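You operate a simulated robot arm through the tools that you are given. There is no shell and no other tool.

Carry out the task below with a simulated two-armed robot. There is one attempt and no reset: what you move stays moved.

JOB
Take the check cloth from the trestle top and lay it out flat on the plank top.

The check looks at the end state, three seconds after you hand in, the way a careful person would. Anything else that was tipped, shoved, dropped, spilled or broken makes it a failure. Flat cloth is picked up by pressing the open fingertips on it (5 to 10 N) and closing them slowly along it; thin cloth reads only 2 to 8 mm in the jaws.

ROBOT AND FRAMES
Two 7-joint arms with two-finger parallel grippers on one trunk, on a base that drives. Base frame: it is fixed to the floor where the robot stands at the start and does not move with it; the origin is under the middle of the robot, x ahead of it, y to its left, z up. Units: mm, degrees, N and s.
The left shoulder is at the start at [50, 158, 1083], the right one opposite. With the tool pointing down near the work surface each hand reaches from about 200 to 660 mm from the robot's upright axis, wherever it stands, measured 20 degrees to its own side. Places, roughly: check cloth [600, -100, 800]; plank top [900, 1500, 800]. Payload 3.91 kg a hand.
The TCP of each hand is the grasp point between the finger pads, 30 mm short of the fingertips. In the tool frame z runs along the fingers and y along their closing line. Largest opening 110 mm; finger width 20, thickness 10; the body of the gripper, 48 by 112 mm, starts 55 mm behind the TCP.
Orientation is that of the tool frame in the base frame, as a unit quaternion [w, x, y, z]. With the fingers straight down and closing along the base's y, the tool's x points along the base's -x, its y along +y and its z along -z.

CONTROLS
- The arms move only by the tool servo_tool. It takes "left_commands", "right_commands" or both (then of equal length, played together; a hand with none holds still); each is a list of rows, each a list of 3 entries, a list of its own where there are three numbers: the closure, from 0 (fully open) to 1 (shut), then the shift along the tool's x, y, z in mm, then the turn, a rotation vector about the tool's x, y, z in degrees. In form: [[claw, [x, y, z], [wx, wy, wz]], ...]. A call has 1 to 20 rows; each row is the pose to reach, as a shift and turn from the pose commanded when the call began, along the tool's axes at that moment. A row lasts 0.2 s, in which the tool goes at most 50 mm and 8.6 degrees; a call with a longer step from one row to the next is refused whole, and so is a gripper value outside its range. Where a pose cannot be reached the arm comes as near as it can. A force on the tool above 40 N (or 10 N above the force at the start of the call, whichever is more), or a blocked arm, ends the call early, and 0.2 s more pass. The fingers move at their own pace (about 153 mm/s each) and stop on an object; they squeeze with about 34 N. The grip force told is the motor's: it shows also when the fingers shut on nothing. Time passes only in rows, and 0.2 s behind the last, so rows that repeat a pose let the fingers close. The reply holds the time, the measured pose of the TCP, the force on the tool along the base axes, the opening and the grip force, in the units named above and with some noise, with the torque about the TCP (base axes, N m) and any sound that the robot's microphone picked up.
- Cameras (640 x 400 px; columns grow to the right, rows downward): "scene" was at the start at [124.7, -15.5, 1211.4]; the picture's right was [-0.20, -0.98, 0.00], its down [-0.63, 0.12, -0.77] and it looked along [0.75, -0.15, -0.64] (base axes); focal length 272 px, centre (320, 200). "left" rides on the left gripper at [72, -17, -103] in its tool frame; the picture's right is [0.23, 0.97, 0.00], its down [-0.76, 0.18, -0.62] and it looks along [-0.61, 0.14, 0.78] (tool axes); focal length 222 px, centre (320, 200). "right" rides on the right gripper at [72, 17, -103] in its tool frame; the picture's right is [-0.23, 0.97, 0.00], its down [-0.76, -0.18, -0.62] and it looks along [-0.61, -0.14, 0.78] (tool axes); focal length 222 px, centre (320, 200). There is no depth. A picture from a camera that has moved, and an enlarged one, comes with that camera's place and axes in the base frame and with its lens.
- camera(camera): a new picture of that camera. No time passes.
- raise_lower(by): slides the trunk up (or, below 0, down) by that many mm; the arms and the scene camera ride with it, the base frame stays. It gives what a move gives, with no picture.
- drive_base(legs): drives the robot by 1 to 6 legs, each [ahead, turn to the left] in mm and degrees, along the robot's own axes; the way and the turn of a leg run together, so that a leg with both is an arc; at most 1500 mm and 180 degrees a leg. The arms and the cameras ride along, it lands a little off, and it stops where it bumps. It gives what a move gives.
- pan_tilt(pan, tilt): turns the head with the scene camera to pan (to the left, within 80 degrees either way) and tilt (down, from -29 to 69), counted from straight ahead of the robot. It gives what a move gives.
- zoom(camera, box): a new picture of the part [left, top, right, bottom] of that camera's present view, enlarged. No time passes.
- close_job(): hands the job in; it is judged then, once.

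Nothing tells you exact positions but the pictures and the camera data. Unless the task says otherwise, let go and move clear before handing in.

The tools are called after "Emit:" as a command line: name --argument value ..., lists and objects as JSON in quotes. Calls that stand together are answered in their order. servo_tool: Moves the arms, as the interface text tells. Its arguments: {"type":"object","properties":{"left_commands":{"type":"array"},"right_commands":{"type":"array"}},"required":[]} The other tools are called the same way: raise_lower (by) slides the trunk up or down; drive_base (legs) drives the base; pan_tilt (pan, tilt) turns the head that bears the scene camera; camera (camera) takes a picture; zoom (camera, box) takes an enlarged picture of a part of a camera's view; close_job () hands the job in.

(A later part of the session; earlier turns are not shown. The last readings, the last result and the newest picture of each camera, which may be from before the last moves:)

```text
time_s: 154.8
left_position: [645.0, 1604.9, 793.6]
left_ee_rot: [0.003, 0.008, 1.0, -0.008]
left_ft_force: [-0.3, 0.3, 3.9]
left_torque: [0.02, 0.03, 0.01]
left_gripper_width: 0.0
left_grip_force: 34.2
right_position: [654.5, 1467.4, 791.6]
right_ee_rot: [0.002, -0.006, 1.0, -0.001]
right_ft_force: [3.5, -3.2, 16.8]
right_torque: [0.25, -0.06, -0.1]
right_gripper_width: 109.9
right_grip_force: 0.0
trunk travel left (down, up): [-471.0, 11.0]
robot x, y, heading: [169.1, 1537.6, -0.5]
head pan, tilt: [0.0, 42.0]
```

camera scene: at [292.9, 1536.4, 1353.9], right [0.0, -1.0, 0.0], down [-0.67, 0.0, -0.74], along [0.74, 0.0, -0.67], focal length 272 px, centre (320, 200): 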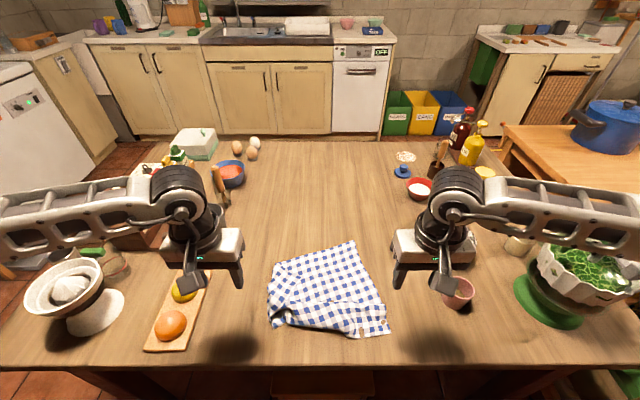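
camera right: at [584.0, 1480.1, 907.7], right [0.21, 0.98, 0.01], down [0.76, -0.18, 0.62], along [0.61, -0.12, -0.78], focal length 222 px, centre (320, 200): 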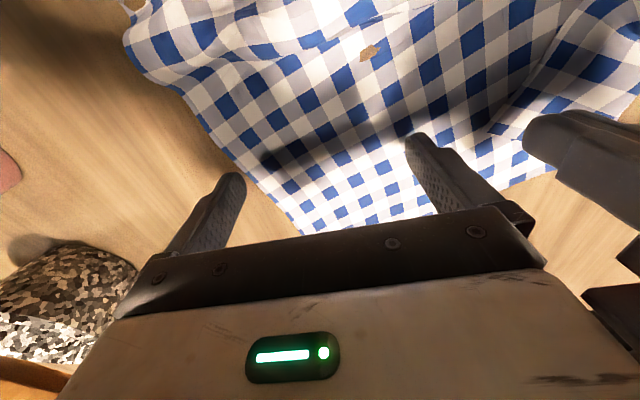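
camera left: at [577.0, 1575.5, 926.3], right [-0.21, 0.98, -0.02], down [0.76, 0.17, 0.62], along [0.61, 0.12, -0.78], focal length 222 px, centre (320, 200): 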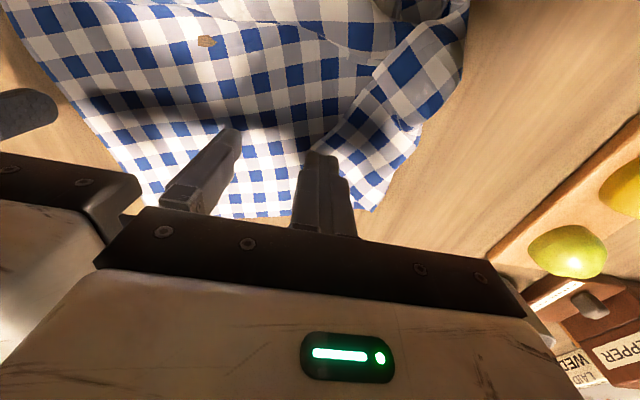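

Balanced now. Press the right a touch more, and drag the flap left with light pressure.

Emit:
servo_tool --left_commands '[[1, [0, 0, 0.3], [0, 0, 0]], [1, [0, 0, 0.4], [0, 0, 0]], [1, [0, 8, 0.4], [0, 0, 0]], [1, [0, 16, 0.4], [0, 0, 0]], [1, [0, 24, 0.4], [0, 0, 0]], [1, [0, 32, 0.4], [0, 0, 0]], [1, [0, 40, 0.4], [0, 0, 0]]]' --right_commands '[[0, [0, 0, 0.5], [0, 0, 0]], [0, [0, 0, 1], [0, 0, 0]], [0, [0, 0, 1], [0, 0, 0]], [0, [0, 0, 1], [0, 0, 0]], [0, [0, 0, 1], [0, 0, 0]], [0, [0, 0, 1], [0, 0, 0]], [0, [0, 0, 1], [0, 0, 0]]]'

Emit:
camera --camera "left"

Emit:
zoom --camera "scene" --box '[220, 210, 420, 335]'

```text
time_s: 156.4
left_position: [645.8, 1644.1, 791.4]
left_ee_rot: [0.002, 0.01, 1.0, -0.009]
left_ft_force: [-0.1, -5.9, 12.6]
left_torque: [-0.17, 0.03, 0.03]
left_gripper_width: 0.0
left_grip_force: 34.0
right_position: [655.0, 1467.3, 791.5]
right_ee_rot: [0.003, -0.007, 1.0, -0.001]
right_ft_force: [3.4, 4.2, 15.8]
right_torque: [0.45, 0.01, -0.02]
right_gripper_width: 110.0
right_grip_force: 0.1
trunk travel left (down, up): [-471.0, 11.0]
robot x, y, heading: [169.5, 1536.3, -0.2]
head pan, tilt: [0.0, 42.0]
```

```text
taken
camera left: at [570.6, 1630.7, 895.5], right [-0.21, 0.98, -0.02], down [0.76, 0.17, 0.62], along [0.61, 0.12, -0.78], focal length 222 px, centre (320, 200)
```

left: 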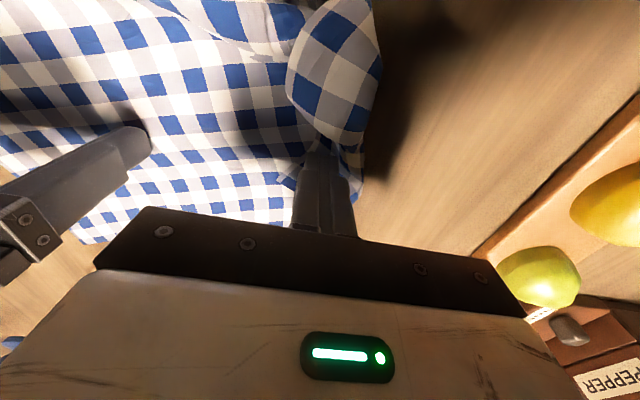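

```text
3.20 times, centred on (320, 272) of scene
camera zoom: at [290.6, 1536.1, 1354.3], right [0.0, -1.0, 0.0], down [-0.67, 0.0, -0.74], along [0.74, 0.0, -0.67], focal length 870 px, centre (320, -32)
```

zoom: 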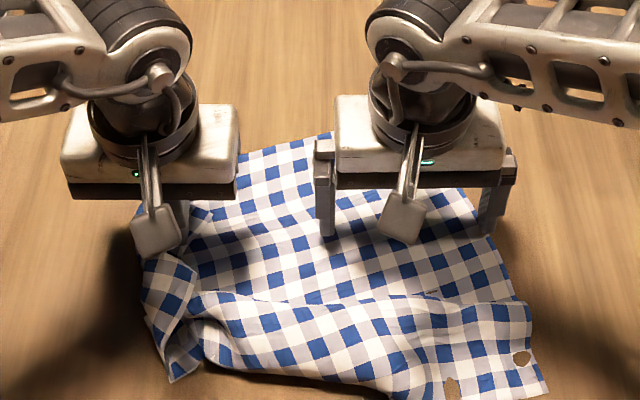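

It works: the flap is rolling outward while the sheet stays. Continue to the left.

Emit:
servo_tool --left_commands '[[1, [0, 8, 0], [0, 0, 0]], [1, [0, 16, 0], [0, 0, 0]], [1, [0, 24, 0], [0, 0, 0]], [1, [0, 32, 0], [0, 0, 0]], [1, [0, 40, 0], [0, 0, 0]], [1, [0, 48, 0], [0, 0, 0]], [1, [0, 54, 0], [0, 0, 0]]]'

Emit:
camera --camera "left"

Emit:
zoom --camera "scene" --box '[220, 210, 420, 335]'

```text
time_s: 158.0
left_position: [646.7, 1698.1, 792.3]
left_ee_rot: [0.004, 0.01, 1.0, -0.009]
left_ft_force: [-1.2, -11.5, 21.6]
left_torque: [-0.26, 0.11, 0.04]
left_gripper_width: 0.0
left_grip_force: 34.1
right_position: [653.3, 1466.5, 791.2]
right_ee_rot: [0.003, -0.008, 1.0, -0.001]
right_ft_force: [1.1, 7.3, 12.4]
right_torque: [0.52, 0.0, 0.0]
right_gripper_width: 110.3
right_grip_force: 0.0
trunk travel left (down, up): [-471.0, 11.0]
robot x, y, heading: [169.9, 1539.2, -0.1]
head pan, tilt: [0.0, 42.0]
```

```text
taken
camera left: at [571.5, 1684.0, 895.4], right [-0.21, 0.98, -0.02], down [0.76, 0.17, 0.63], along [0.61, 0.12, -0.78], focal length 222 px, centre (320, 200)
```

left: 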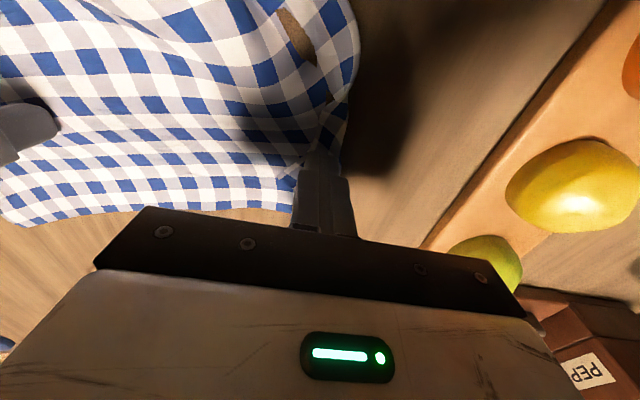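

```text
3.20 times, centred on (320, 272) of scene
camera zoom: at [289.8, 1535.6, 1354.4], right [0.0, -1.0, 0.0], down [-0.67, 0.0, -0.74], along [0.74, 0.0, -0.67], focal length 870 px, centre (320, -32)
```

zoom: 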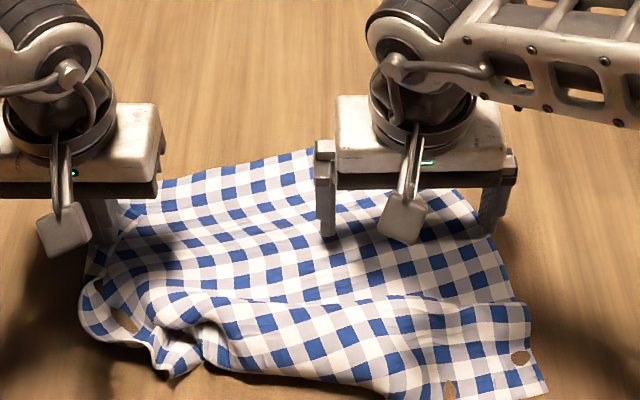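

Excellent, the left strip has opened out. Lift both hands and look again.

Emit:
servo_tool --left_commands '[[1, [0, 0, -10], [0, 0, 0]], [1, [0, 0, -40], [0, 0, 0]], [1, [0, 0, -80], [0, 0, 0]], [1, [0, 0, -120], [0, 0, 0]], [1, [-20, 10, -140], [0, 0, 0]], [1, [-20, 10, -140], [0, 0, 0]]]' --right_commands '[[0, [0, 0, -10], [0, 0, 0]], [0, [0, 0, -40], [0, 0, 0]], [0, [0, -20, -80], [0, 0, 0]], [0, [0, -60, -110], [0, 0, 0]], [0.3, [0, -100, -130], [0, 0, 0]], [0.5, [0, -110, -140], [0, 0, 0]]]'

Emit:
zoom --camera "scene" --box '[230, 220, 406, 340]'

Emit:
camera --camera "scene"

Emit:
camera --camera "left"

Emit:
camera --camera "right"

```text
time_s: 159.4
left_position: [665.8, 1711.8, 930.2]
left_ee_rot: [0.001, 0.009, 1.0, -0.008]
left_ft_force: [-0.3, 0.7, -0.1]
left_torque: [0.03, 0.01, 0.0]
left_gripper_width: 0.1
left_grip_force: 34.0
right_position: [658.2, 1356.1, 931.7]
right_ee_rot: [0.002, -0.007, 1.0, -0.003]
right_ft_force: [0.2, 0.4, 0.4]
right_torque: [-0.04, 0.03, 0.01]
right_gripper_width: 55.0
right_grip_force: 0.0
trunk travel left (down, up): [-471.0, 11.0]
robot x, y, heading: [168.0, 1534.5, -0.1]
head pan, tilt: [0.0, 42.0]
```

```text
3.33 times, centred on (318, 280) of scene
camera zoom: at [292.7, 1536.5, 1354.0], right [0.0, -1.0, 0.0], down [-0.67, 0.0, -0.74], along [0.74, 0.0, -0.67], focal length 907 px, centre (327, -67)
```

zoom: 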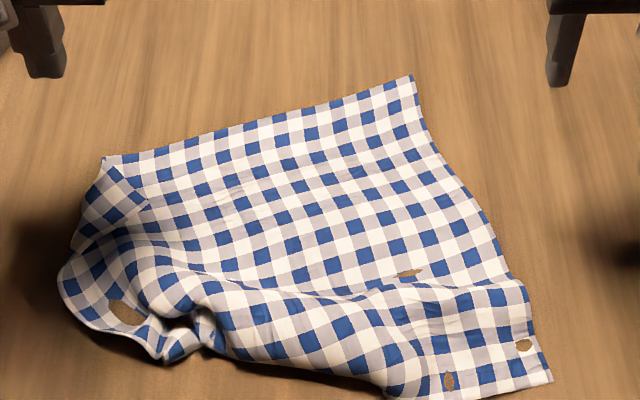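

```text
taken
camera scene: at [292.7, 1536.5, 1354.0], right [0.0, -1.0, 0.0], down [-0.67, 0.0, -0.74], along [0.74, 0.0, -0.67], focal length 272 px, centre (320, 200)
```

scene: 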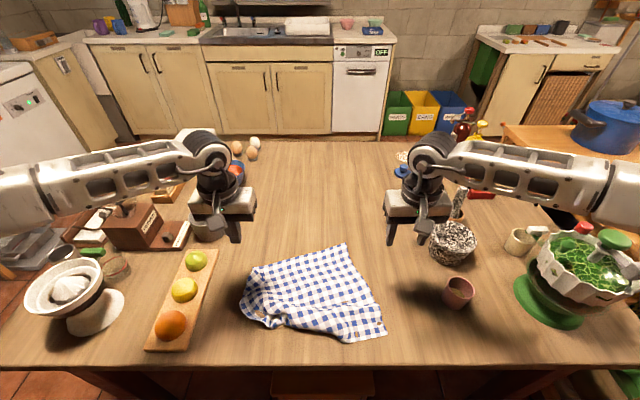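

```text
taken
camera left: at [592.0, 1698.2, 1032.8], right [-0.21, 0.98, -0.01], down [0.76, 0.17, 0.62], along [0.61, 0.12, -0.78], focal length 222 px, centre (320, 200)
```

left: 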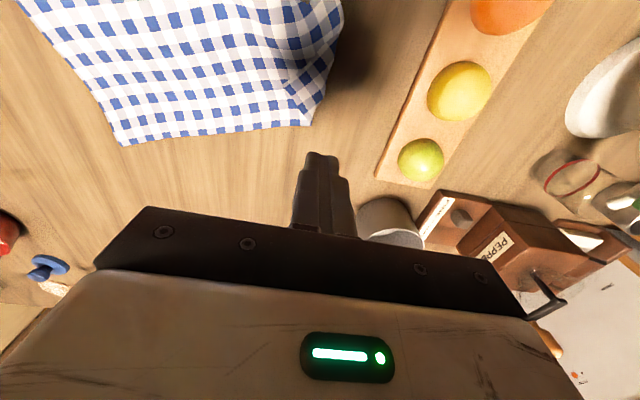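

```text
taken
camera right: at [585.6, 1371.7, 1033.8], right [0.21, 0.98, 0.0], down [0.76, -0.16, 0.63], along [0.61, -0.14, -0.78], focal length 222 px, centre (320, 200)
```

right: 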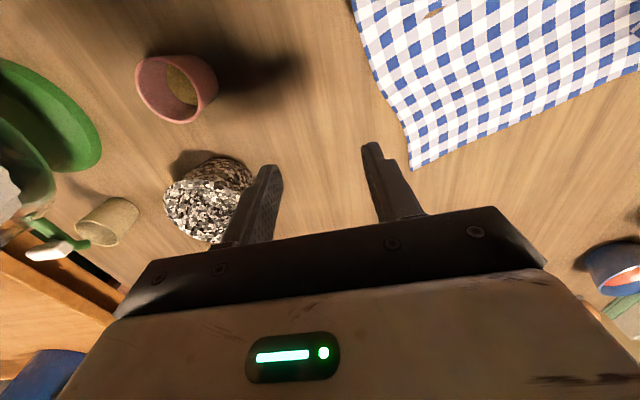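

Great progress. Next the pleat on the near side: hold the sheet with the left hand at x≈665 and pull the near edge toward me with the right at about [545, 1428].

Emit:
servo_tool --left_commands '[[0.8, [0, -20, 0], [0, 0, 0]], [0.5, [0, -50, 5], [0, 0, 0]], [0.2, [0, -80, 15], [0, 0, 0]], [0, [0, -110, 30], [0, 0, 0]], [0, [0, -140, 50], [0, 0, 0]], [0, [0, -165, 75], [0, 0, 0]], [0, [0, -182, 100], [0, 0, 0]], [0, [0, -182, 125], [0, 0, 0]], [0, [0, -182, 125], [0, 0, 0]]]' --right_commands '[[0.5, [20, 10, 0], [0, 0, 0]], [0.5, [45, 25, 5], [0, 0, 0]], [0.5, [70, 40, 15], [0, 0, 0]], [0.5, [95, 55, 35], [0, 0, 0]], [0.5, [113, 72, 55], [0, 0, 0]], [0.5, [113, 72, 80], [0, 0, 0]], [0.5, [113, 72, 105], [0, 0, 0]], [0.5, [113, 72, 125], [0, 0, 0]], [0.5, [113, 72, 125], [0, 0, 0]]]'

Emit:
zoom --camera "scene" --box '[220, 210, 420, 345]'

Emit:
camera --camera "right"

Emit:
camera --camera "left"

```text
time_s: 161.4
left_position: [662.9, 1530.0, 806.6]
left_ee_rot: [0.002, 0.009, 1.0, -0.008]
left_ft_force: [-0.2, 0.1, 0.4]
left_torque: [0.04, 0.01, 0.01]
left_gripper_width: 109.8
left_grip_force: 0.1
right_position: [542.7, 1427.4, 805.0]
right_ee_rot: [0.001, -0.007, 1.0, -0.003]
right_ft_force: [-0.4, -0.3, 0.8]
right_torque: [0.03, -0.01, 0.01]
right_gripper_width: 55.0
right_grip_force: 0.1
trunk travel left (down, up): [-471.0, 11.0]
robot x, y, heading: [165.3, 1534.5, -0.1]
head pan, tilt: [0.0, 42.0]
```

```text
2.96 times, centred on (320, 278) of scene
camera zoom: at [292.7, 1536.4, 1354.0], right [0.0, -1.0, 0.0], down [-0.67, 0.0, -0.74], along [0.74, 0.0, -0.67], focal length 806 px, centre (320, -30)
```

zoom: 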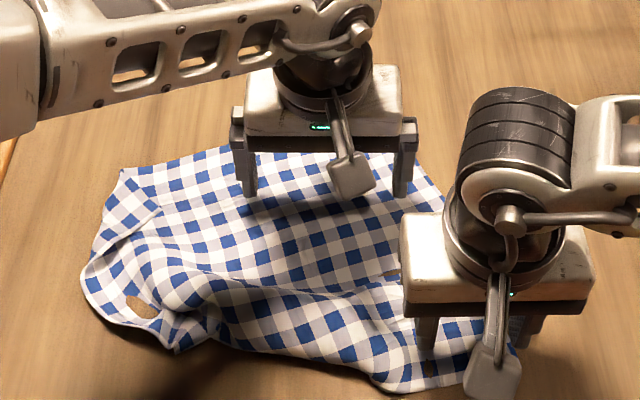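

```text
taken
camera right: at [470.9, 1442.8, 907.4], right [0.21, 0.98, 0.0], down [0.76, -0.16, 0.63], along [0.61, -0.14, -0.78], focal length 222 px, centre (320, 200)
```

right: 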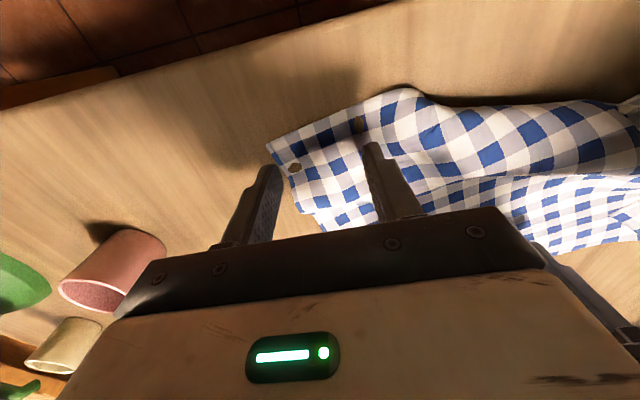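

```text
taken
camera left: at [588.8, 1516.3, 910.3], right [-0.21, 0.98, -0.02], down [0.76, 0.17, 0.62], along [0.61, 0.12, -0.78], focal length 222 px, centre (320, 200)
```

left: 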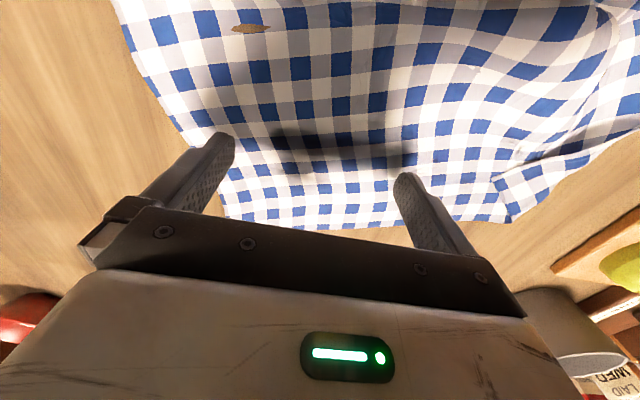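

Shift the right 8 mm inward and lower both to contact.

Emit:
servo_tool --left_commands '[[0, [0, 0, 5], [0, 0, 0]], [0, [0, 0, 10], [0, 0, 0]], [0, [0, 0, 14], [0, 0, 0]], [0, [0, 0, 15], [0, 0, 0]], [0, [0, 0, 15], [0, 0, 0]]]' --right_commands '[[0.5, [0, 8, 4], [0, 0, 0]], [0.5, [0, 8, 8], [0, 0, 0]], [0.5, [0, 8, 11], [0, 0, 0]], [0.5, [0, 8, 12], [0, 0, 0]], [0.5, [0, 8, 12], [0, 0, 0]]]'

```text
time_s: 162.6
left_position: [664.1, 1528.1, 792.4]
left_ee_rot: [0.001, 0.009, 1.0, -0.008]
left_ft_force: [-0.3, 0.2, 0.7]
left_torque: [0.03, 0.02, -0.01]
left_gripper_width: 109.9
left_grip_force: 0.0
right_position: [543.0, 1434.4, 791.4]
right_ee_rot: [0.002, -0.007, 1.0, -0.003]
right_ft_force: [-1.0, 0.5, -1.0]
right_torque: [0.0, -0.03, 0.0]
right_gripper_width: 55.1
right_grip_force: 0.1
trunk travel left (down, up): [-471.0, 11.0]
robot x, y, heading: [168.0, 1534.3, -0.4]
head pan, tilt: [0.0, 42.0]
```

Emit:
servo_tool --left_commands '[[0, [0, 0, 1], [0, 0, 0]], [0, [0, 0, 2], [0, 0, 0]], [0, [0, 0, 2.5], [0, 0, 0]], [0, [0, 0, 2.5], [0, 0, 0]]]' --right_commands '[[0.5, [0, 0, 1], [0, 0, 0]], [0.5, [0, 0, 1.5], [0, 0, 0]], [0.5, [0, 0, 2], [0, 0, 0]], [0.5, [0, 0, 2], [0, 0, 0]]]'

```text
time_s: 163.6
left_position: [664.2, 1528.0, 792.1]
left_ee_rot: [0.002, 0.009, 1.0, -0.006]
left_ft_force: [-3.7, 2.0, 21.7]
left_torque: [1.4, 0.14, 0.2]
left_gripper_width: 110.0
left_grip_force: 0.1
right_position: [542.7, 1436.8, 791.1]
right_ee_rot: [0.002, -0.007, 1.0, -0.002]
right_ft_force: [1.3, 0.1, 3.0]
right_torque: [0.06, 0.0, -0.02]
right_gripper_width: 54.6
right_grip_force: 0.1
trunk travel left (down, up): [-471.0, 11.0]
robot x, y, heading: [168.0, 1534.8, -0.2]
head pan, tilt: [0.0, 42.0]
```

Emit:
servo_tool --left_commands '[[0, [0, 0, -1], [-0.6, 0, 0]], [0, [0, 0, -0.6], [-1.1, 0, 0]], [0, [0, 0, -0.6], [-1.1, 0, 0]]]' --right_commands '[[0.5, [0, 0, 0.4], [0, 0, 0]], [0.5, [0, 0, 0.6], [0, 0, 0]], [0.5, [0, 0, 0.6], [0, 0, 0]]]'

```text
time_s: 164.4
left_position: [662.7, 1527.3, 791.8]
left_ee_rot: [0.002, 0.009, 1.0, 0.0]
left_ft_force: [1.5, -0.5, 11.1]
left_torque: [-0.65, -0.02, 0.06]
left_gripper_width: 109.9
left_grip_force: 0.0
right_position: [542.6, 1435.8, 791.1]
right_ee_rot: [0.003, -0.008, 1.0, -0.002]
right_ft_force: [-0.7, -4.0, 16.4]
right_torque: [0.2, 0.16, 0.0]
right_gripper_width: 54.3
right_grip_force: 0.0
trunk travel left (down, up): [-471.0, 11.0]
robot x, y, heading: [168.3, 1536.4, 0.0]
head pan, tilt: [0.0, 42.0]
```

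Good contact. Pull the near edge toward me 30 mm.

Emit:
servo_tool --left_commands '[[0, [0, 0, 0.8], [0, 0, 0]], [0, [0, 0, 1], [0, 0, 0]], [0, [0, 0, 1], [0, 0, 0]], [0, [0, 0, 1], [0, 0, 0]], [0, [0, 0, 1], [0, 0, 0]], [0, [0, 0, 1], [0, 0, 0]]]' --right_commands '[[0.5, [0, 0, -0.4], [0, 0, 0]], [0.5, [6, 0, -0.4], [0, 0, 0]], [0.5, [12, 0, -0.4], [0, 0, 0]], [0.5, [18, 0, -0.4], [0, 0, 0]], [0.5, [24, 0, -0.4], [0, 0, 0]], [0.5, [30, 0, -0.4], [0, 0, 0]]]'

Emit:
zoom --camera "scene" --box '[220, 220, 420, 355]'

Emit:
camera --camera "right"

```text
time_s: 165.8
left_position: [662.5, 1526.4, 790.6]
left_ee_rot: [0.003, 0.011, 1.0, 0.001]
left_ft_force: [-3.4, -0.7, 25.6]
left_torque: [-1.54, 0.12, -0.2]
left_gripper_width: 109.7
left_grip_force: 0.1
right_position: [512.4, 1436.0, 792.2]
right_ee_rot: [0.005, -0.007, 1.0, -0.003]
right_ft_force: [9.0, 0.8, 12.7]
right_torque: [0.37, -0.13, -0.16]
right_gripper_width: 55.0
right_grip_force: 0.0
trunk travel left (down, up): [-471.0, 11.0]
robot x, y, heading: [168.3, 1535.5, -0.3]
head pan, tilt: [0.0, 42.0]
```

```text
2.96 times, centred on (320, 288) of scene
camera zoom: at [290.1, 1536.9, 1354.4], right [0.0, -1.0, 0.0], down [-0.67, 0.0, -0.74], along [0.74, 0.0, -0.67], focal length 806 px, centre (320, -59)
```

zoom: 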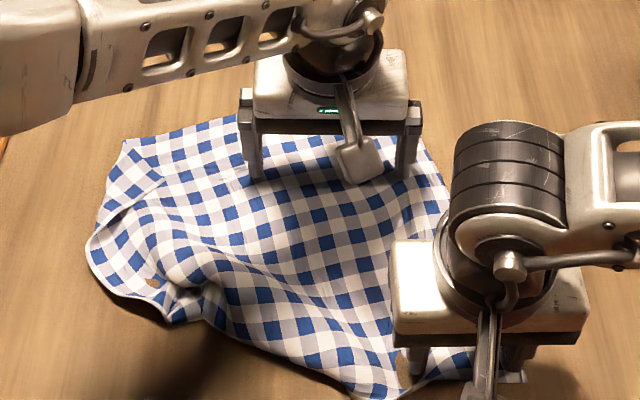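

```text
taken
camera right: at [439.4, 1450.9, 893.9], right [0.22, 0.98, 0.0], down [0.76, -0.17, 0.63], along [0.62, -0.14, -0.78], focal length 222 px, centre (320, 200)
```

right: 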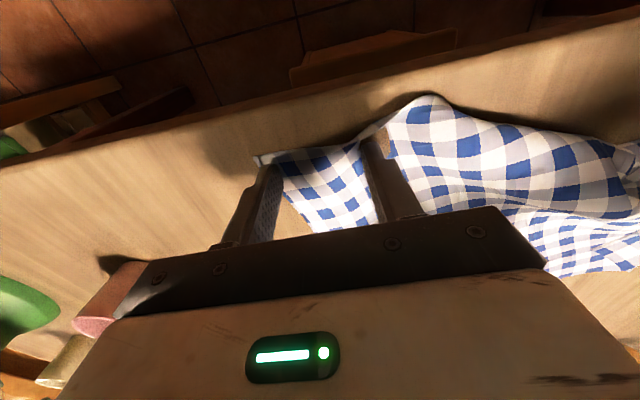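

The pleat has pulled out on the right side. Lift both and view again.

Emit:
servo_tool --left_commands '[[0, [0, 0, -8], [0, 0, 0]], [0, [0, 0, -40], [0, 0, 0]], [0.3, [0, 20, -75], [0, 0, 0]], [0.6, [0, 60, -105], [0, 0, 0]], [1, [0, 105, -130], [0, 0, 0]], [1, [0, 150, -140], [0, 0, 0]], [1, [0, 180, -140], [0, 0, 0]]]' --right_commands '[[0.5, [-3, 0, -8], [0, 0, 0]], [0.5, [-3, 0, -40], [0, 0, 0]], [0.5, [-10, -15, -75], [0, 0, 0]], [0.5, [-20, -40, -105], [0, 0, 0]], [0.5, [-40, -65, -130], [0, 0, 0]], [0.5, [-60, -80, -140], [0, 0, 0]], [0.5, [-60, -80, -140], [0, 0, 0]]]'

Emit:
zoom --camera "scene" --box '[230, 225, 406, 345]'

Emit:
camera --camera "left"

Emit:
camera --camera "right"

```text
refused: row 5 steps farther than a row can; nothing moved
```

```text
3.33 times, centred on (318, 285) of scene
camera zoom: at [290.1, 1536.9, 1354.4], right [0.0, -1.0, 0.0], down [-0.67, 0.0, -0.74], along [0.74, 0.0, -0.67], focal length 907 px, centre (327, -83)
```

zoom: 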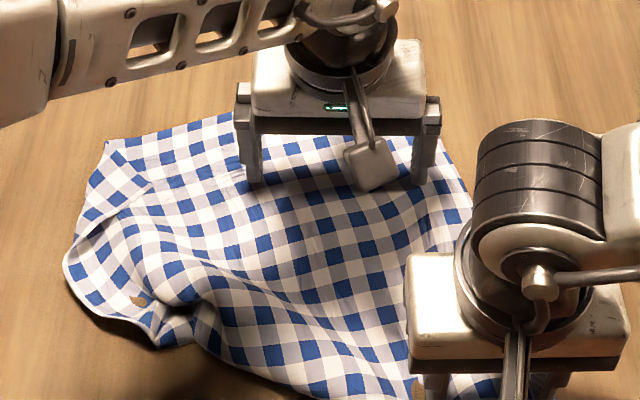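

```text
taken
camera left: at [588.4, 1511.0, 894.4], right [-0.21, 0.98, 0.0], down [0.76, 0.16, 0.63], along [0.61, 0.13, -0.78], focal length 222 px, centre (320, 200)
```

left: 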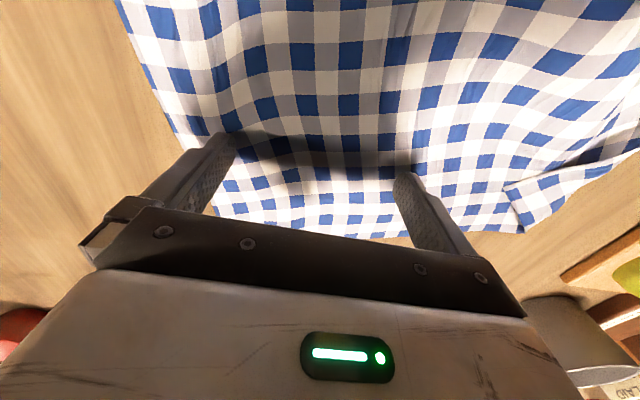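

```text
taken
camera right: at [439.4, 1450.9, 893.9], right [0.22, 0.98, 0.0], down [0.76, -0.17, 0.63], along [0.62, -0.14, -0.78], focal length 222 px, centre (320, 200)
```

right: 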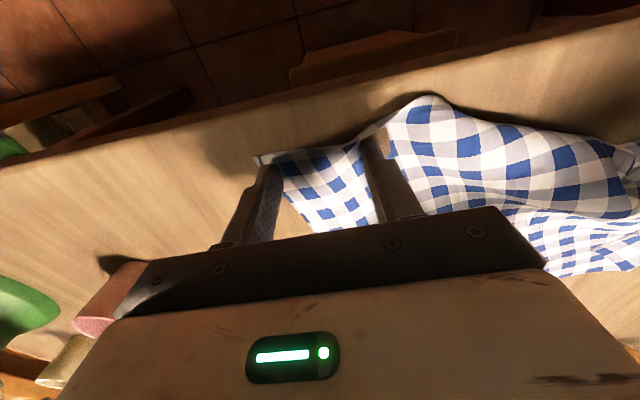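

I'll lift just the left hand with smaller steps and keep the right holding.

Emit:
servo_tool --left_commands '[[0, [0, 0, -8], [0, 0, 0]], [0, [0, 0, -40], [0, 0, 0]], [0.3, [0, 20, -75], [0, 0, 0]], [0.6, [0, 50, -105], [0, 0, 0]], [1, [0, 85, -130], [0, 0, 0]], [1, [0, 125, -140], [0, 0, 0]], [1, [0, 165, -140], [0, 0, 0]], [1, [0, 190, -140], [0, 0, 0]]]'

Emit:
zoom --camera "scene" --box '[230, 225, 406, 345]'

Emit:
camera --camera "left"

```text
time_s: 167.6
left_position: [666.8, 1718.0, 931.2]
left_ee_rot: [0.002, 0.009, 1.0, 0.002]
left_ft_force: [-0.1, 0.6, 0.1]
left_torque: [-0.02, -0.01, 0.0]
left_gripper_width: 0.0
left_grip_force: 34.1
right_position: [511.2, 1434.2, 791.2]
right_ee_rot: [0.005, -0.006, 1.0, -0.002]
right_ft_force: [1.7, -2.5, 30.8]
right_torque: [0.54, 0.2, -0.03]
right_gripper_width: 54.0
right_grip_force: 0.0
trunk travel left (down, up): [-471.0, 11.0]
robot x, y, heading: [169.9, 1533.4, -0.3]
head pan, tilt: [0.0, 42.0]
```

```text
3.33 times, centred on (318, 285) of scene
camera zoom: at [291.1, 1536.8, 1354.2], right [0.0, -1.0, 0.0], down [-0.67, 0.0, -0.74], along [0.74, 0.0, -0.67], focal length 907 px, centre (327, -83)
```

zoom: 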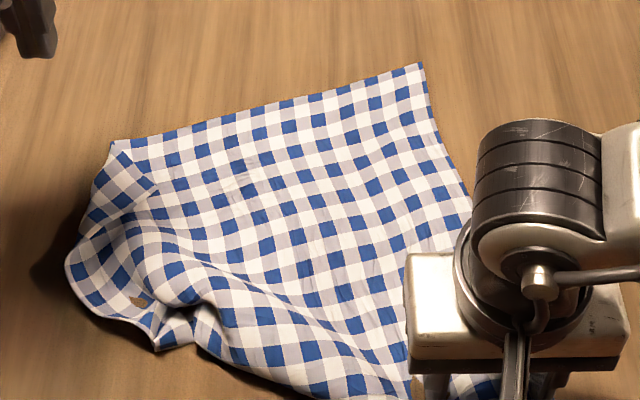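

```text
taken
camera left: at [592.6, 1701.9, 1034.2], right [-0.21, 0.98, 0.0], down [0.76, 0.16, 0.63], along [0.61, 0.13, -0.78], focal length 222 px, centre (320, 200)
```

left: 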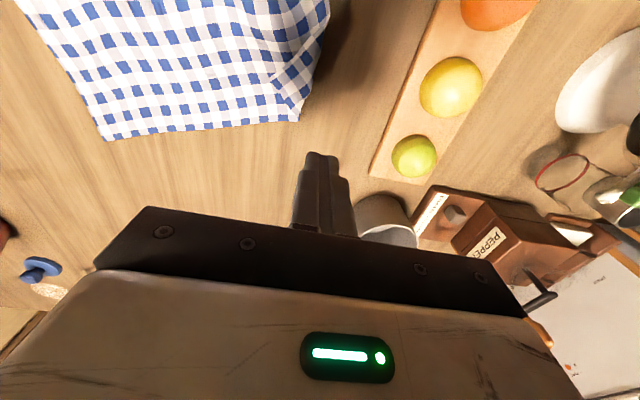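

Nearly there. The cloth is rotated, so it needs to slide forward and turn to stay well on the table. Let me check the clearance between my body and the table edge.

Emit:
pan_tilt --pan 0 --tilt 69

Emit:
camera --camera "scene"

```text
time_s: 168.6
left_position: [667.4, 1717.7, 931.3]
left_ee_rot: [0.002, 0.009, 1.0, 0.002]
left_ft_force: [-0.3, -0.3, 0.1]
left_torque: [0.0, -0.01, -0.01]
left_gripper_width: 0.0
left_grip_force: 34.3
right_position: [510.8, 1435.4, 792.1]
right_ee_rot: [0.004, -0.006, 1.0, -0.002]
right_ft_force: [1.3, -2.8, 29.4]
right_torque: [0.49, 0.19, -0.01]
right_gripper_width: 54.4
right_grip_force: 0.1
trunk travel left (down, up): [-471.0, 11.0]
robot x, y, heading: [167.8, 1535.6, -0.0]
head pan, tilt: [0.0, 68.8]
```

```text
taken
camera scene: at [263.5, 1536.7, 1321.0], right [0.0, -1.0, 0.0], down [-0.93, 0.0, -0.36], along [0.36, 0.0, -0.93], focal length 272 px, centre (320, 200)
```

scene: 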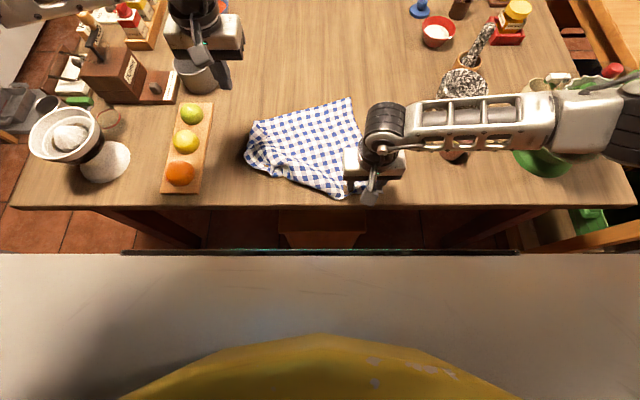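

There's over 100 mm clearance to the table edge. I'll lift the right hand, lower the trunk 60 mm for reach, and place both hands on the sheet near its far edge to slide it forward.

Emit:
servo_tool --right_commands '[[0.5, [-2, 0, -10], [0, 0, 0]], [0.5, [-10, 0, -45], [0, 0, 0]], [0.5, [-40, 0, -90], [0, 0, 0]], [0.5, [-75, 0, -120], [0, 0, 0]], [0.5, [-110, 5, -140], [0, 0, 0]], [0.5, [-150, 15, -140], [0, 0, 0]], [0.5, [-190, 30, -140], [0, 0, 0]], [0.5, [-222, 45, -140], [0, 0, 0]]]'

Emit:
raise_lower --by -60

Emit:
pan_tilt --pan 0 --tilt 45

Emit:
zoom --camera "scene" --box '[220, 210, 420, 345]'

Emit:
camera --camera "right"

Emit:
camera --camera "left"

```text
refused: row 3 steps farther than a row can; nothing moved
```

```text
time_s: 168.8
left_position: [668.3, 1717.4, 928.6]
left_ee_rot: [0.002, 0.009, 1.0, 0.002]
left_ft_force: [0.1, 0.7, 0.6]
left_torque: [0.02, 0.02, -0.01]
left_gripper_width: 0.0
left_grip_force: 34.1
right_position: [513.7, 1435.2, 792.4]
right_ee_rot: [0.002, -0.007, 1.0, 0.0]
right_ft_force: [-2.1, -2.2, 14.7]
right_torque: [0.01, 0.21, 0.01]
right_gripper_width: 54.4
right_grip_force: 0.1
trunk travel left (down, up): [-470.0, 13.0]
robot x, y, heading: [163.7, 1534.8, -0.3]
head pan, tilt: [0.0, 68.8]
stopped: the force on the tool passed its limit at 54 N (the readings are from after the stop); the commanded pose is now the measured one
```

```text
time_s: 169.7
left_position: [667.7, 1717.3, 929.4]
left_ee_rot: [0.001, 0.009, 1.0, 0.002]
left_ft_force: [0.4, -0.6, 0.3]
left_torque: [0.01, -0.02, 0.02]
left_gripper_width: 0.2
left_grip_force: 33.8
right_position: [512.7, 1435.7, 790.3]
right_ee_rot: [0.004, -0.008, 1.0, -0.001]
right_ft_force: [-1.6, -0.5, 17.5]
right_torque: [0.12, 0.15, -0.01]
right_gripper_width: 54.6
right_grip_force: 0.0
trunk travel left (down, up): [-470.0, 13.0]
robot x, y, heading: [168.7, 1535.3, -0.1]
head pan, tilt: [0.0, 45.0]
```

```text
2.96 times, centred on (320, 278) of scene
camera zoom: at [289.3, 1536.7, 1348.3], right [0.0, -1.0, 0.0], down [-0.71, 0.0, -0.71], along [0.71, 0.0, -0.71], focal length 806 px, centre (320, -30)
```

zoom: 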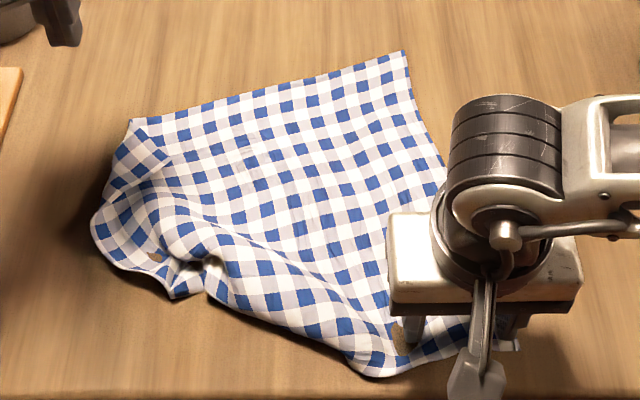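

```text
taken
camera right: at [440.7, 1451.7, 893.9], right [0.21, 0.98, 0.0], down [0.76, -0.17, 0.63], along [0.61, -0.13, -0.78], focal length 222 px, centre (320, 200)
```

right: 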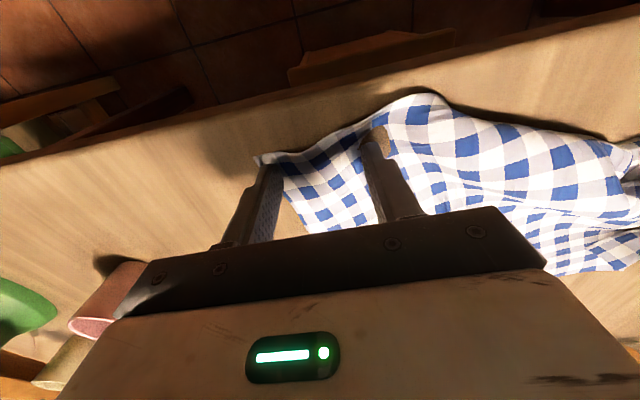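

```text
taken
camera left: at [593.1, 1701.2, 1032.5], right [-0.21, 0.98, 0.0], down [0.76, 0.16, 0.63], along [0.61, 0.13, -0.78], focal length 222 px, centre (320, 200)
```

left: 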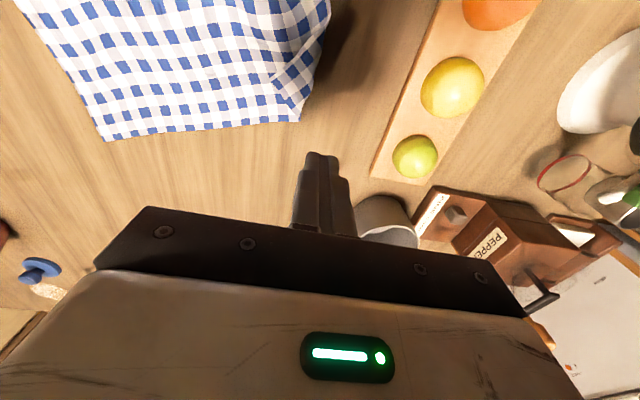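

The arm rows were refused again (step too long), and the trunk stopped safely. I'll lift the right hand with shorter steps first.

Emit:
servo_tool --right_commands '[[0.5, [-2, 0, -10], [0, 0, 0]], [0.5, [-8, 0, -45], [0, 0, 0]], [0.5, [-25, 0, -85], [0, 0, 0]], [0.5, [-55, 0, -115], [0, 0, 0]], [0.5, [-90, 5, -135], [0, 0, 0]], [0.5, [-130, 12, -140], [0, 0, 0]], [0.5, [-170, 25, -140], [0, 0, 0]], [0.5, [-200, 40, -140], [0, 0, 0]], [0.5, [-222, 45, -140], [0, 0, 0]]]'

```text
time_s: 171.7
left_position: [668.7, 1717.4, 928.8]
left_ee_rot: [0.001, 0.009, 1.0, 0.002]
left_ft_force: [-0.3, 0.2, -0.4]
left_torque: [-0.03, 0.0, 0.01]
left_gripper_width: 0.0
left_grip_force: 33.7
right_position: [733.0, 1486.0, 931.5]
right_ee_rot: [0.002, -0.008, 1.0, -0.001]
right_ft_force: [-0.3, 0.0, 0.4]
right_torque: [0.0, -0.02, -0.01]
right_gripper_width: 55.1
right_grip_force: 0.1
trunk travel left (down, up): [-470.0, 13.0]
robot x, y, heading: [168.6, 1534.8, -0.2]
head pan, tilt: [0.0, 45.0]
```

Emit:
raise_lower --by -60

Emit:
zoom --camera "scene" --box '[230, 210, 406, 330]'

Emit:
camera --camera "scene"

```text
time_s: 172.7
left_position: [668.2, 1718.5, 868.4]
left_ee_rot: [0.002, 0.009, 1.0, 0.001]
left_ft_force: [0.3, 0.0, -0.5]
left_torque: [-0.02, -0.01, 0.0]
left_gripper_width: 0.3
left_grip_force: 33.8
right_position: [733.2, 1484.8, 872.5]
right_ee_rot: [0.002, -0.007, 1.0, 0.0]
right_ft_force: [0.1, 0.9, -0.3]
right_torque: [-0.02, 0.01, 0.02]
right_gripper_width: 54.9
right_grip_force: 0.0
trunk travel left (down, up): [-410.0, 73.0]
robot x, y, heading: [168.1, 1536.7, -0.3]
head pan, tilt: [0.0, 45.0]
```

```text
3.33 times, centred on (318, 270) of scene
camera zoom: at [290.3, 1536.4, 1288.2], right [0.0, -1.0, 0.0], down [-0.71, 0.0, -0.71], along [0.71, 0.0, -0.71], focal length 907 px, centre (327, -33)
```

zoom: 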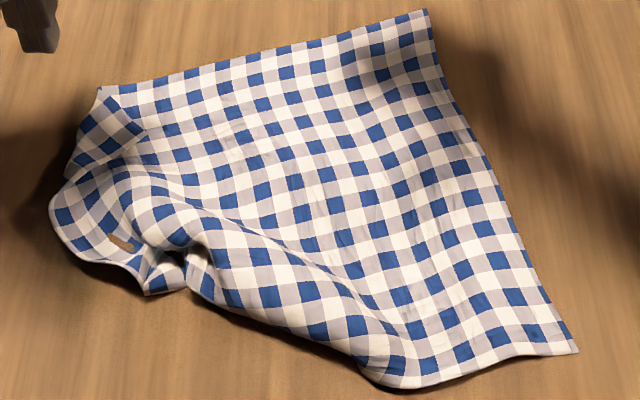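

```text
taken
camera scene: at [290.3, 1536.4, 1288.2], right [0.0, -1.0, 0.0], down [-0.71, 0.0, -0.71], along [0.71, 0.0, -0.71], focal length 272 px, centre (320, 200)
```

scene: 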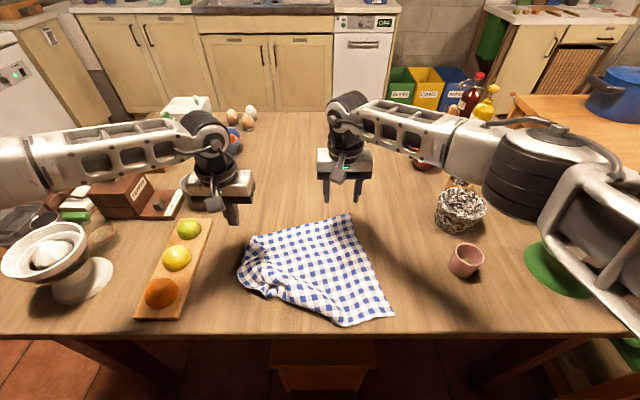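

The right edge is fully extended now. Next I'll turn the cloth square: the right hand pins near the far-right corner while the left slides the far-left part forward. Lower both hands.

Emit:
servo_tool --left_commands '[[0.6, [-3, -20, 5], [0, 0, 0]], [0.6, [-6, -45, 20], [0, 0, 0]], [0.6, [-10, -70, 40], [0, 0, 0]], [0.6, [-10, -78, 60], [0, 0, 0]], [0.6, [-10, -78, 70], [0, 0, 0]], [0.6, [-10, -78, 73], [0, 0, 0]], [0.6, [-10, -78, 73], [0, 0, 0]]]' --right_commands '[[0.5, [0, 0, 15], [0, 0, 0]], [0.5, [0, 0, 30], [0, 0, 0]], [0.5, [0, 0, 45], [0, 0, 0]], [0.5, [0, 0, 60], [0, 0, 0]], [0.5, [0, 0, 72], [0, 0, 0]], [0.5, [0, 0, 77], [0, 0, 0]], [0.5, [0, 0, 77], [0, 0, 0]]]'

Emit:
camera --camera "left"

Emit:
camera --camera "right"

```text
time_s: 174.3
left_position: [677.9, 1639.3, 795.2]
left_ee_rot: [0.001, 0.009, 1.0, 0.003]
left_ft_force: [-0.7, 0.5, 0.1]
left_torque: [0.0, 0.0, 0.0]
left_gripper_width: 43.9
left_grip_force: 0.1
right_position: [731.3, 1485.4, 794.4]
right_ee_rot: [0.003, -0.007, 1.0, 0.0]
right_ft_force: [-0.1, 0.0, -0.2]
right_torque: [0.04, 0.01, 0.02]
right_gripper_width: 55.0
right_grip_force: 0.0
trunk travel left (down, up): [-410.0, 73.0]
robot x, y, heading: [167.3, 1534.4, -0.5]
head pan, tilt: [0.0, 45.0]
```

```text
taken
camera left: at [602.8, 1623.5, 898.6], right [-0.21, 0.98, 0.0], down [0.76, 0.16, 0.63], along [0.61, 0.13, -0.78], focal length 222 px, centre (320, 200)
```

left: 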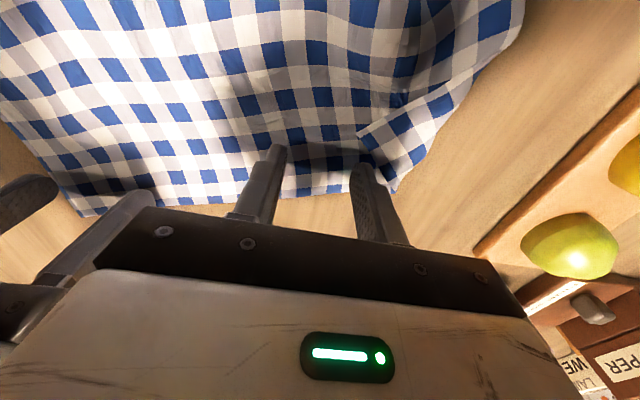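

```text
taken
camera right: at [660.7, 1500.1, 897.0], right [0.21, 0.98, 0.0], down [0.76, -0.17, 0.63], along [0.61, -0.14, -0.78], focal length 222 px, centre (320, 200)
```

right: 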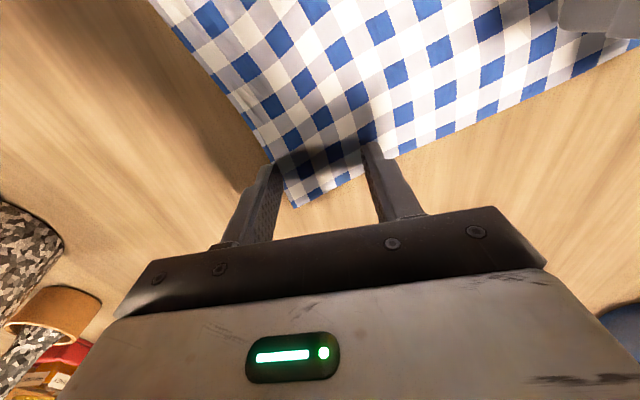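

Good. Lower to contact, shifting the right 8 mm inward.

Emit:
servo_tool --left_commands '[[0.6, [0, 0, 2], [0, 0, 0]], [0.6, [0, 0, 3.5], [0, 0, 0]], [0.6, [0, 0, 4], [0, 0, 0]], [0.6, [0, 0, 4], [0, 0, 0]]]' --right_commands '[[0.5, [0, 8, 1.5], [0, 0, 0]], [0.5, [0, 8, 3], [0, 0, 0]], [0.5, [0, 8, 3.5], [0, 0, 0]], [0.5, [0, 8, 3.5], [0, 0, 0]]]'

```text
time_s: 175.3
left_position: [676.5, 1638.3, 791.6]
left_ee_rot: [0.002, 0.008, 1.0, 0.002]
left_ft_force: [0.3, -0.3, 0.3]
left_torque: [0.0, -0.04, 0.02]
left_gripper_width: 43.7
left_grip_force: 0.1
right_position: [733.1, 1492.9, 792.5]
right_ee_rot: [0.003, -0.007, 1.0, -0.001]
right_ft_force: [0.6, -1.7, 3.8]
right_torque: [0.05, 0.0, -0.01]
right_gripper_width: 55.0
right_grip_force: 0.0
trunk travel left (down, up): [-410.0, 73.0]
robot x, y, heading: [166.0, 1533.7, -0.3]
head pan, tilt: [0.0, 45.0]
```

Emit:
servo_tool --left_commands '[[0.6, [0, 0, 1], [0, 0, 0]], [0.6, [0, 0, 2], [0, 0, 0]], [0.6, [0, 0, 2.2], [0, 0, 0]]]' --right_commands '[[0.5, [0, 0, 0.5], [0, 0, 0]], [0.5, [0, 0, 0.8], [0, 0, 0]], [0.5, [0, 0, 0.8], [0, 0, 0]]]'

```text
time_s: 176.1
left_position: [676.7, 1639.5, 790.5]
left_ee_rot: [0.004, 0.009, 1.0, 0.002]
left_ft_force: [-0.3, 2.1, 14.9]
left_torque: [0.05, -0.04, -0.02]
left_gripper_width: 43.8
left_grip_force: 0.0
right_position: [732.2, 1493.3, 791.3]
right_ee_rot: [0.004, -0.006, 1.0, 0.0]
right_ft_force: [0.7, -1.0, 5.4]
right_torque: [0.07, -0.04, 0.01]
right_gripper_width: 54.9
right_grip_force: 0.0
trunk travel left (down, up): [-410.0, 73.0]
robot x, y, heading: [169.6, 1534.7, -0.2]
head pan, tilt: [0.0, 45.0]
```

Slide the left hand forward in an arc about the right one.

Emit:
servo_tool --left_commands '[[0.6, [-8, 3, 0], [0, 0, 0]], [0.6, [-16, 6, 0], [0, 0, 0]], [0.6, [-24, 8, 0], [0, 0, 0]], [0.6, [-32, 10, 0], [0, 0, 0]], [0.6, [-40, 11, 0], [0, 0, 0]], [0.6, [-48, 12, 0], [0, 0, 0]], [0.6, [-56, 12, 0], [0, 0, 0]]]'

Emit:
zoom --camera "scene" --box '[210, 200, 420, 340]'

```text
time_s: 177.7
left_position: [731.8, 1650.0, 791.6]
left_ee_rot: [0.003, 0.009, 1.0, 0.002]
left_ft_force: [-5.8, -3.1, 15.8]
left_torque: [-0.22, 0.13, -0.14]
left_gripper_width: 44.1
left_grip_force: 0.1
right_position: [732.8, 1493.9, 791.5]
right_ee_rot: [0.004, -0.007, 1.0, 0.0]
right_ft_force: [1.2, 2.4, 4.5]
right_torque: [0.09, -0.05, -0.04]
right_gripper_width: 54.8
right_grip_force: 0.0
trunk travel left (down, up): [-410.0, 73.0]
robot x, y, heading: [167.6, 1535.7, -0.1]
head pan, tilt: [0.0, 45.0]
```

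```text
2.86 times, centred on (315, 270) of scene
camera zoom: at [288.2, 1536.1, 1288.4], right [0.0, -1.0, 0.0], down [-0.71, 0.0, -0.71], along [0.71, 0.0, -0.71], focal length 777 px, centre (334, 0)
```

zoom: 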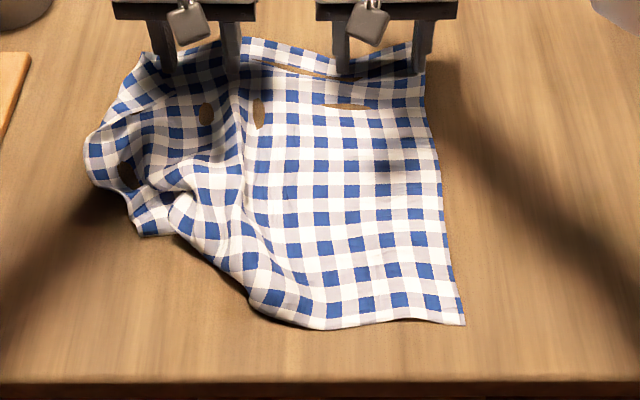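

The right part is square now. Lift the hands and look at the remaining left side.

Emit:
servo_tool --left_commands '[[0.6, [0, 0, -10], [0, 0, 0]], [0.6, [0, 0, -40], [0, 0, 0]], [0.8, [0, 10, -70], [0, 0, 0]], [1, [10, 20, -90], [0, 0, 0]], [1, [20, 40, -100], [0, 0, 0]], [1, [30, 60, -110], [0, 0, 0]]]' --right_commands '[[0.5, [0, 0, -10], [0, 0, 0]], [0.5, [0, 0, -40], [0, 0, 0]], [0.3, [0, -20, -70], [0, 0, 0]], [0, [0, -50, -90], [0, 0, 0]], [0, [0, -80, -100], [0, 0, 0]], [0, [0, -80, -100], [0, 0, 0]]]'

Emit:
zoom --camera "scene" --box '[220, 195, 396, 315]'

Emit:
camera --camera "left"

```text
time_s: 179.1
left_position: [704.1, 1709.1, 901.5]
left_ee_rot: [0.001, 0.008, 1.0, 0.002]
left_ft_force: [-1.1, 0.3, -0.5]
left_torque: [0.0, -0.02, 0.0]
left_gripper_width: 0.0
left_grip_force: 34.0
right_position: [732.2, 1414.2, 889.4]
right_ee_rot: [0.002, -0.007, 1.0, -0.001]
right_ft_force: [0.4, -0.3, 0.2]
right_torque: [-0.01, -0.01, 0.01]
right_gripper_width: 110.0
right_grip_force: 0.0
trunk travel left (down, up): [-410.0, 73.0]
robot x, y, heading: [166.7, 1538.6, -0.2]
head pan, tilt: [0.0, 45.0]
```

```text
3.33 times, centred on (308, 255) of scene
camera zoom: at [290.3, 1536.8, 1288.2], right [0.0, -1.0, 0.0], down [-0.71, 0.0, -0.71], along [0.71, 0.0, -0.71], focal length 907 px, centre (360, 17)
```

zoom: 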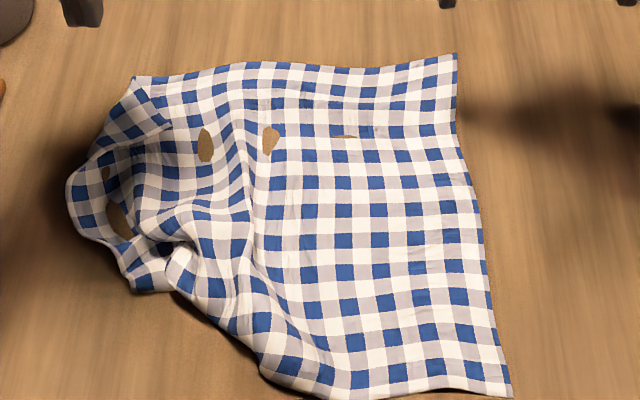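

```text
taken
camera left: at [629.6, 1695.2, 1004.4], right [-0.21, 0.98, 0.0], down [0.76, 0.16, 0.63], along [0.61, 0.13, -0.78], focal length 222 px, centre (320, 200)
```

left: 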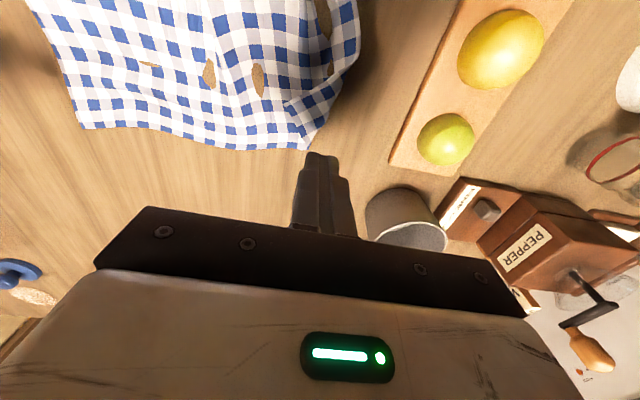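

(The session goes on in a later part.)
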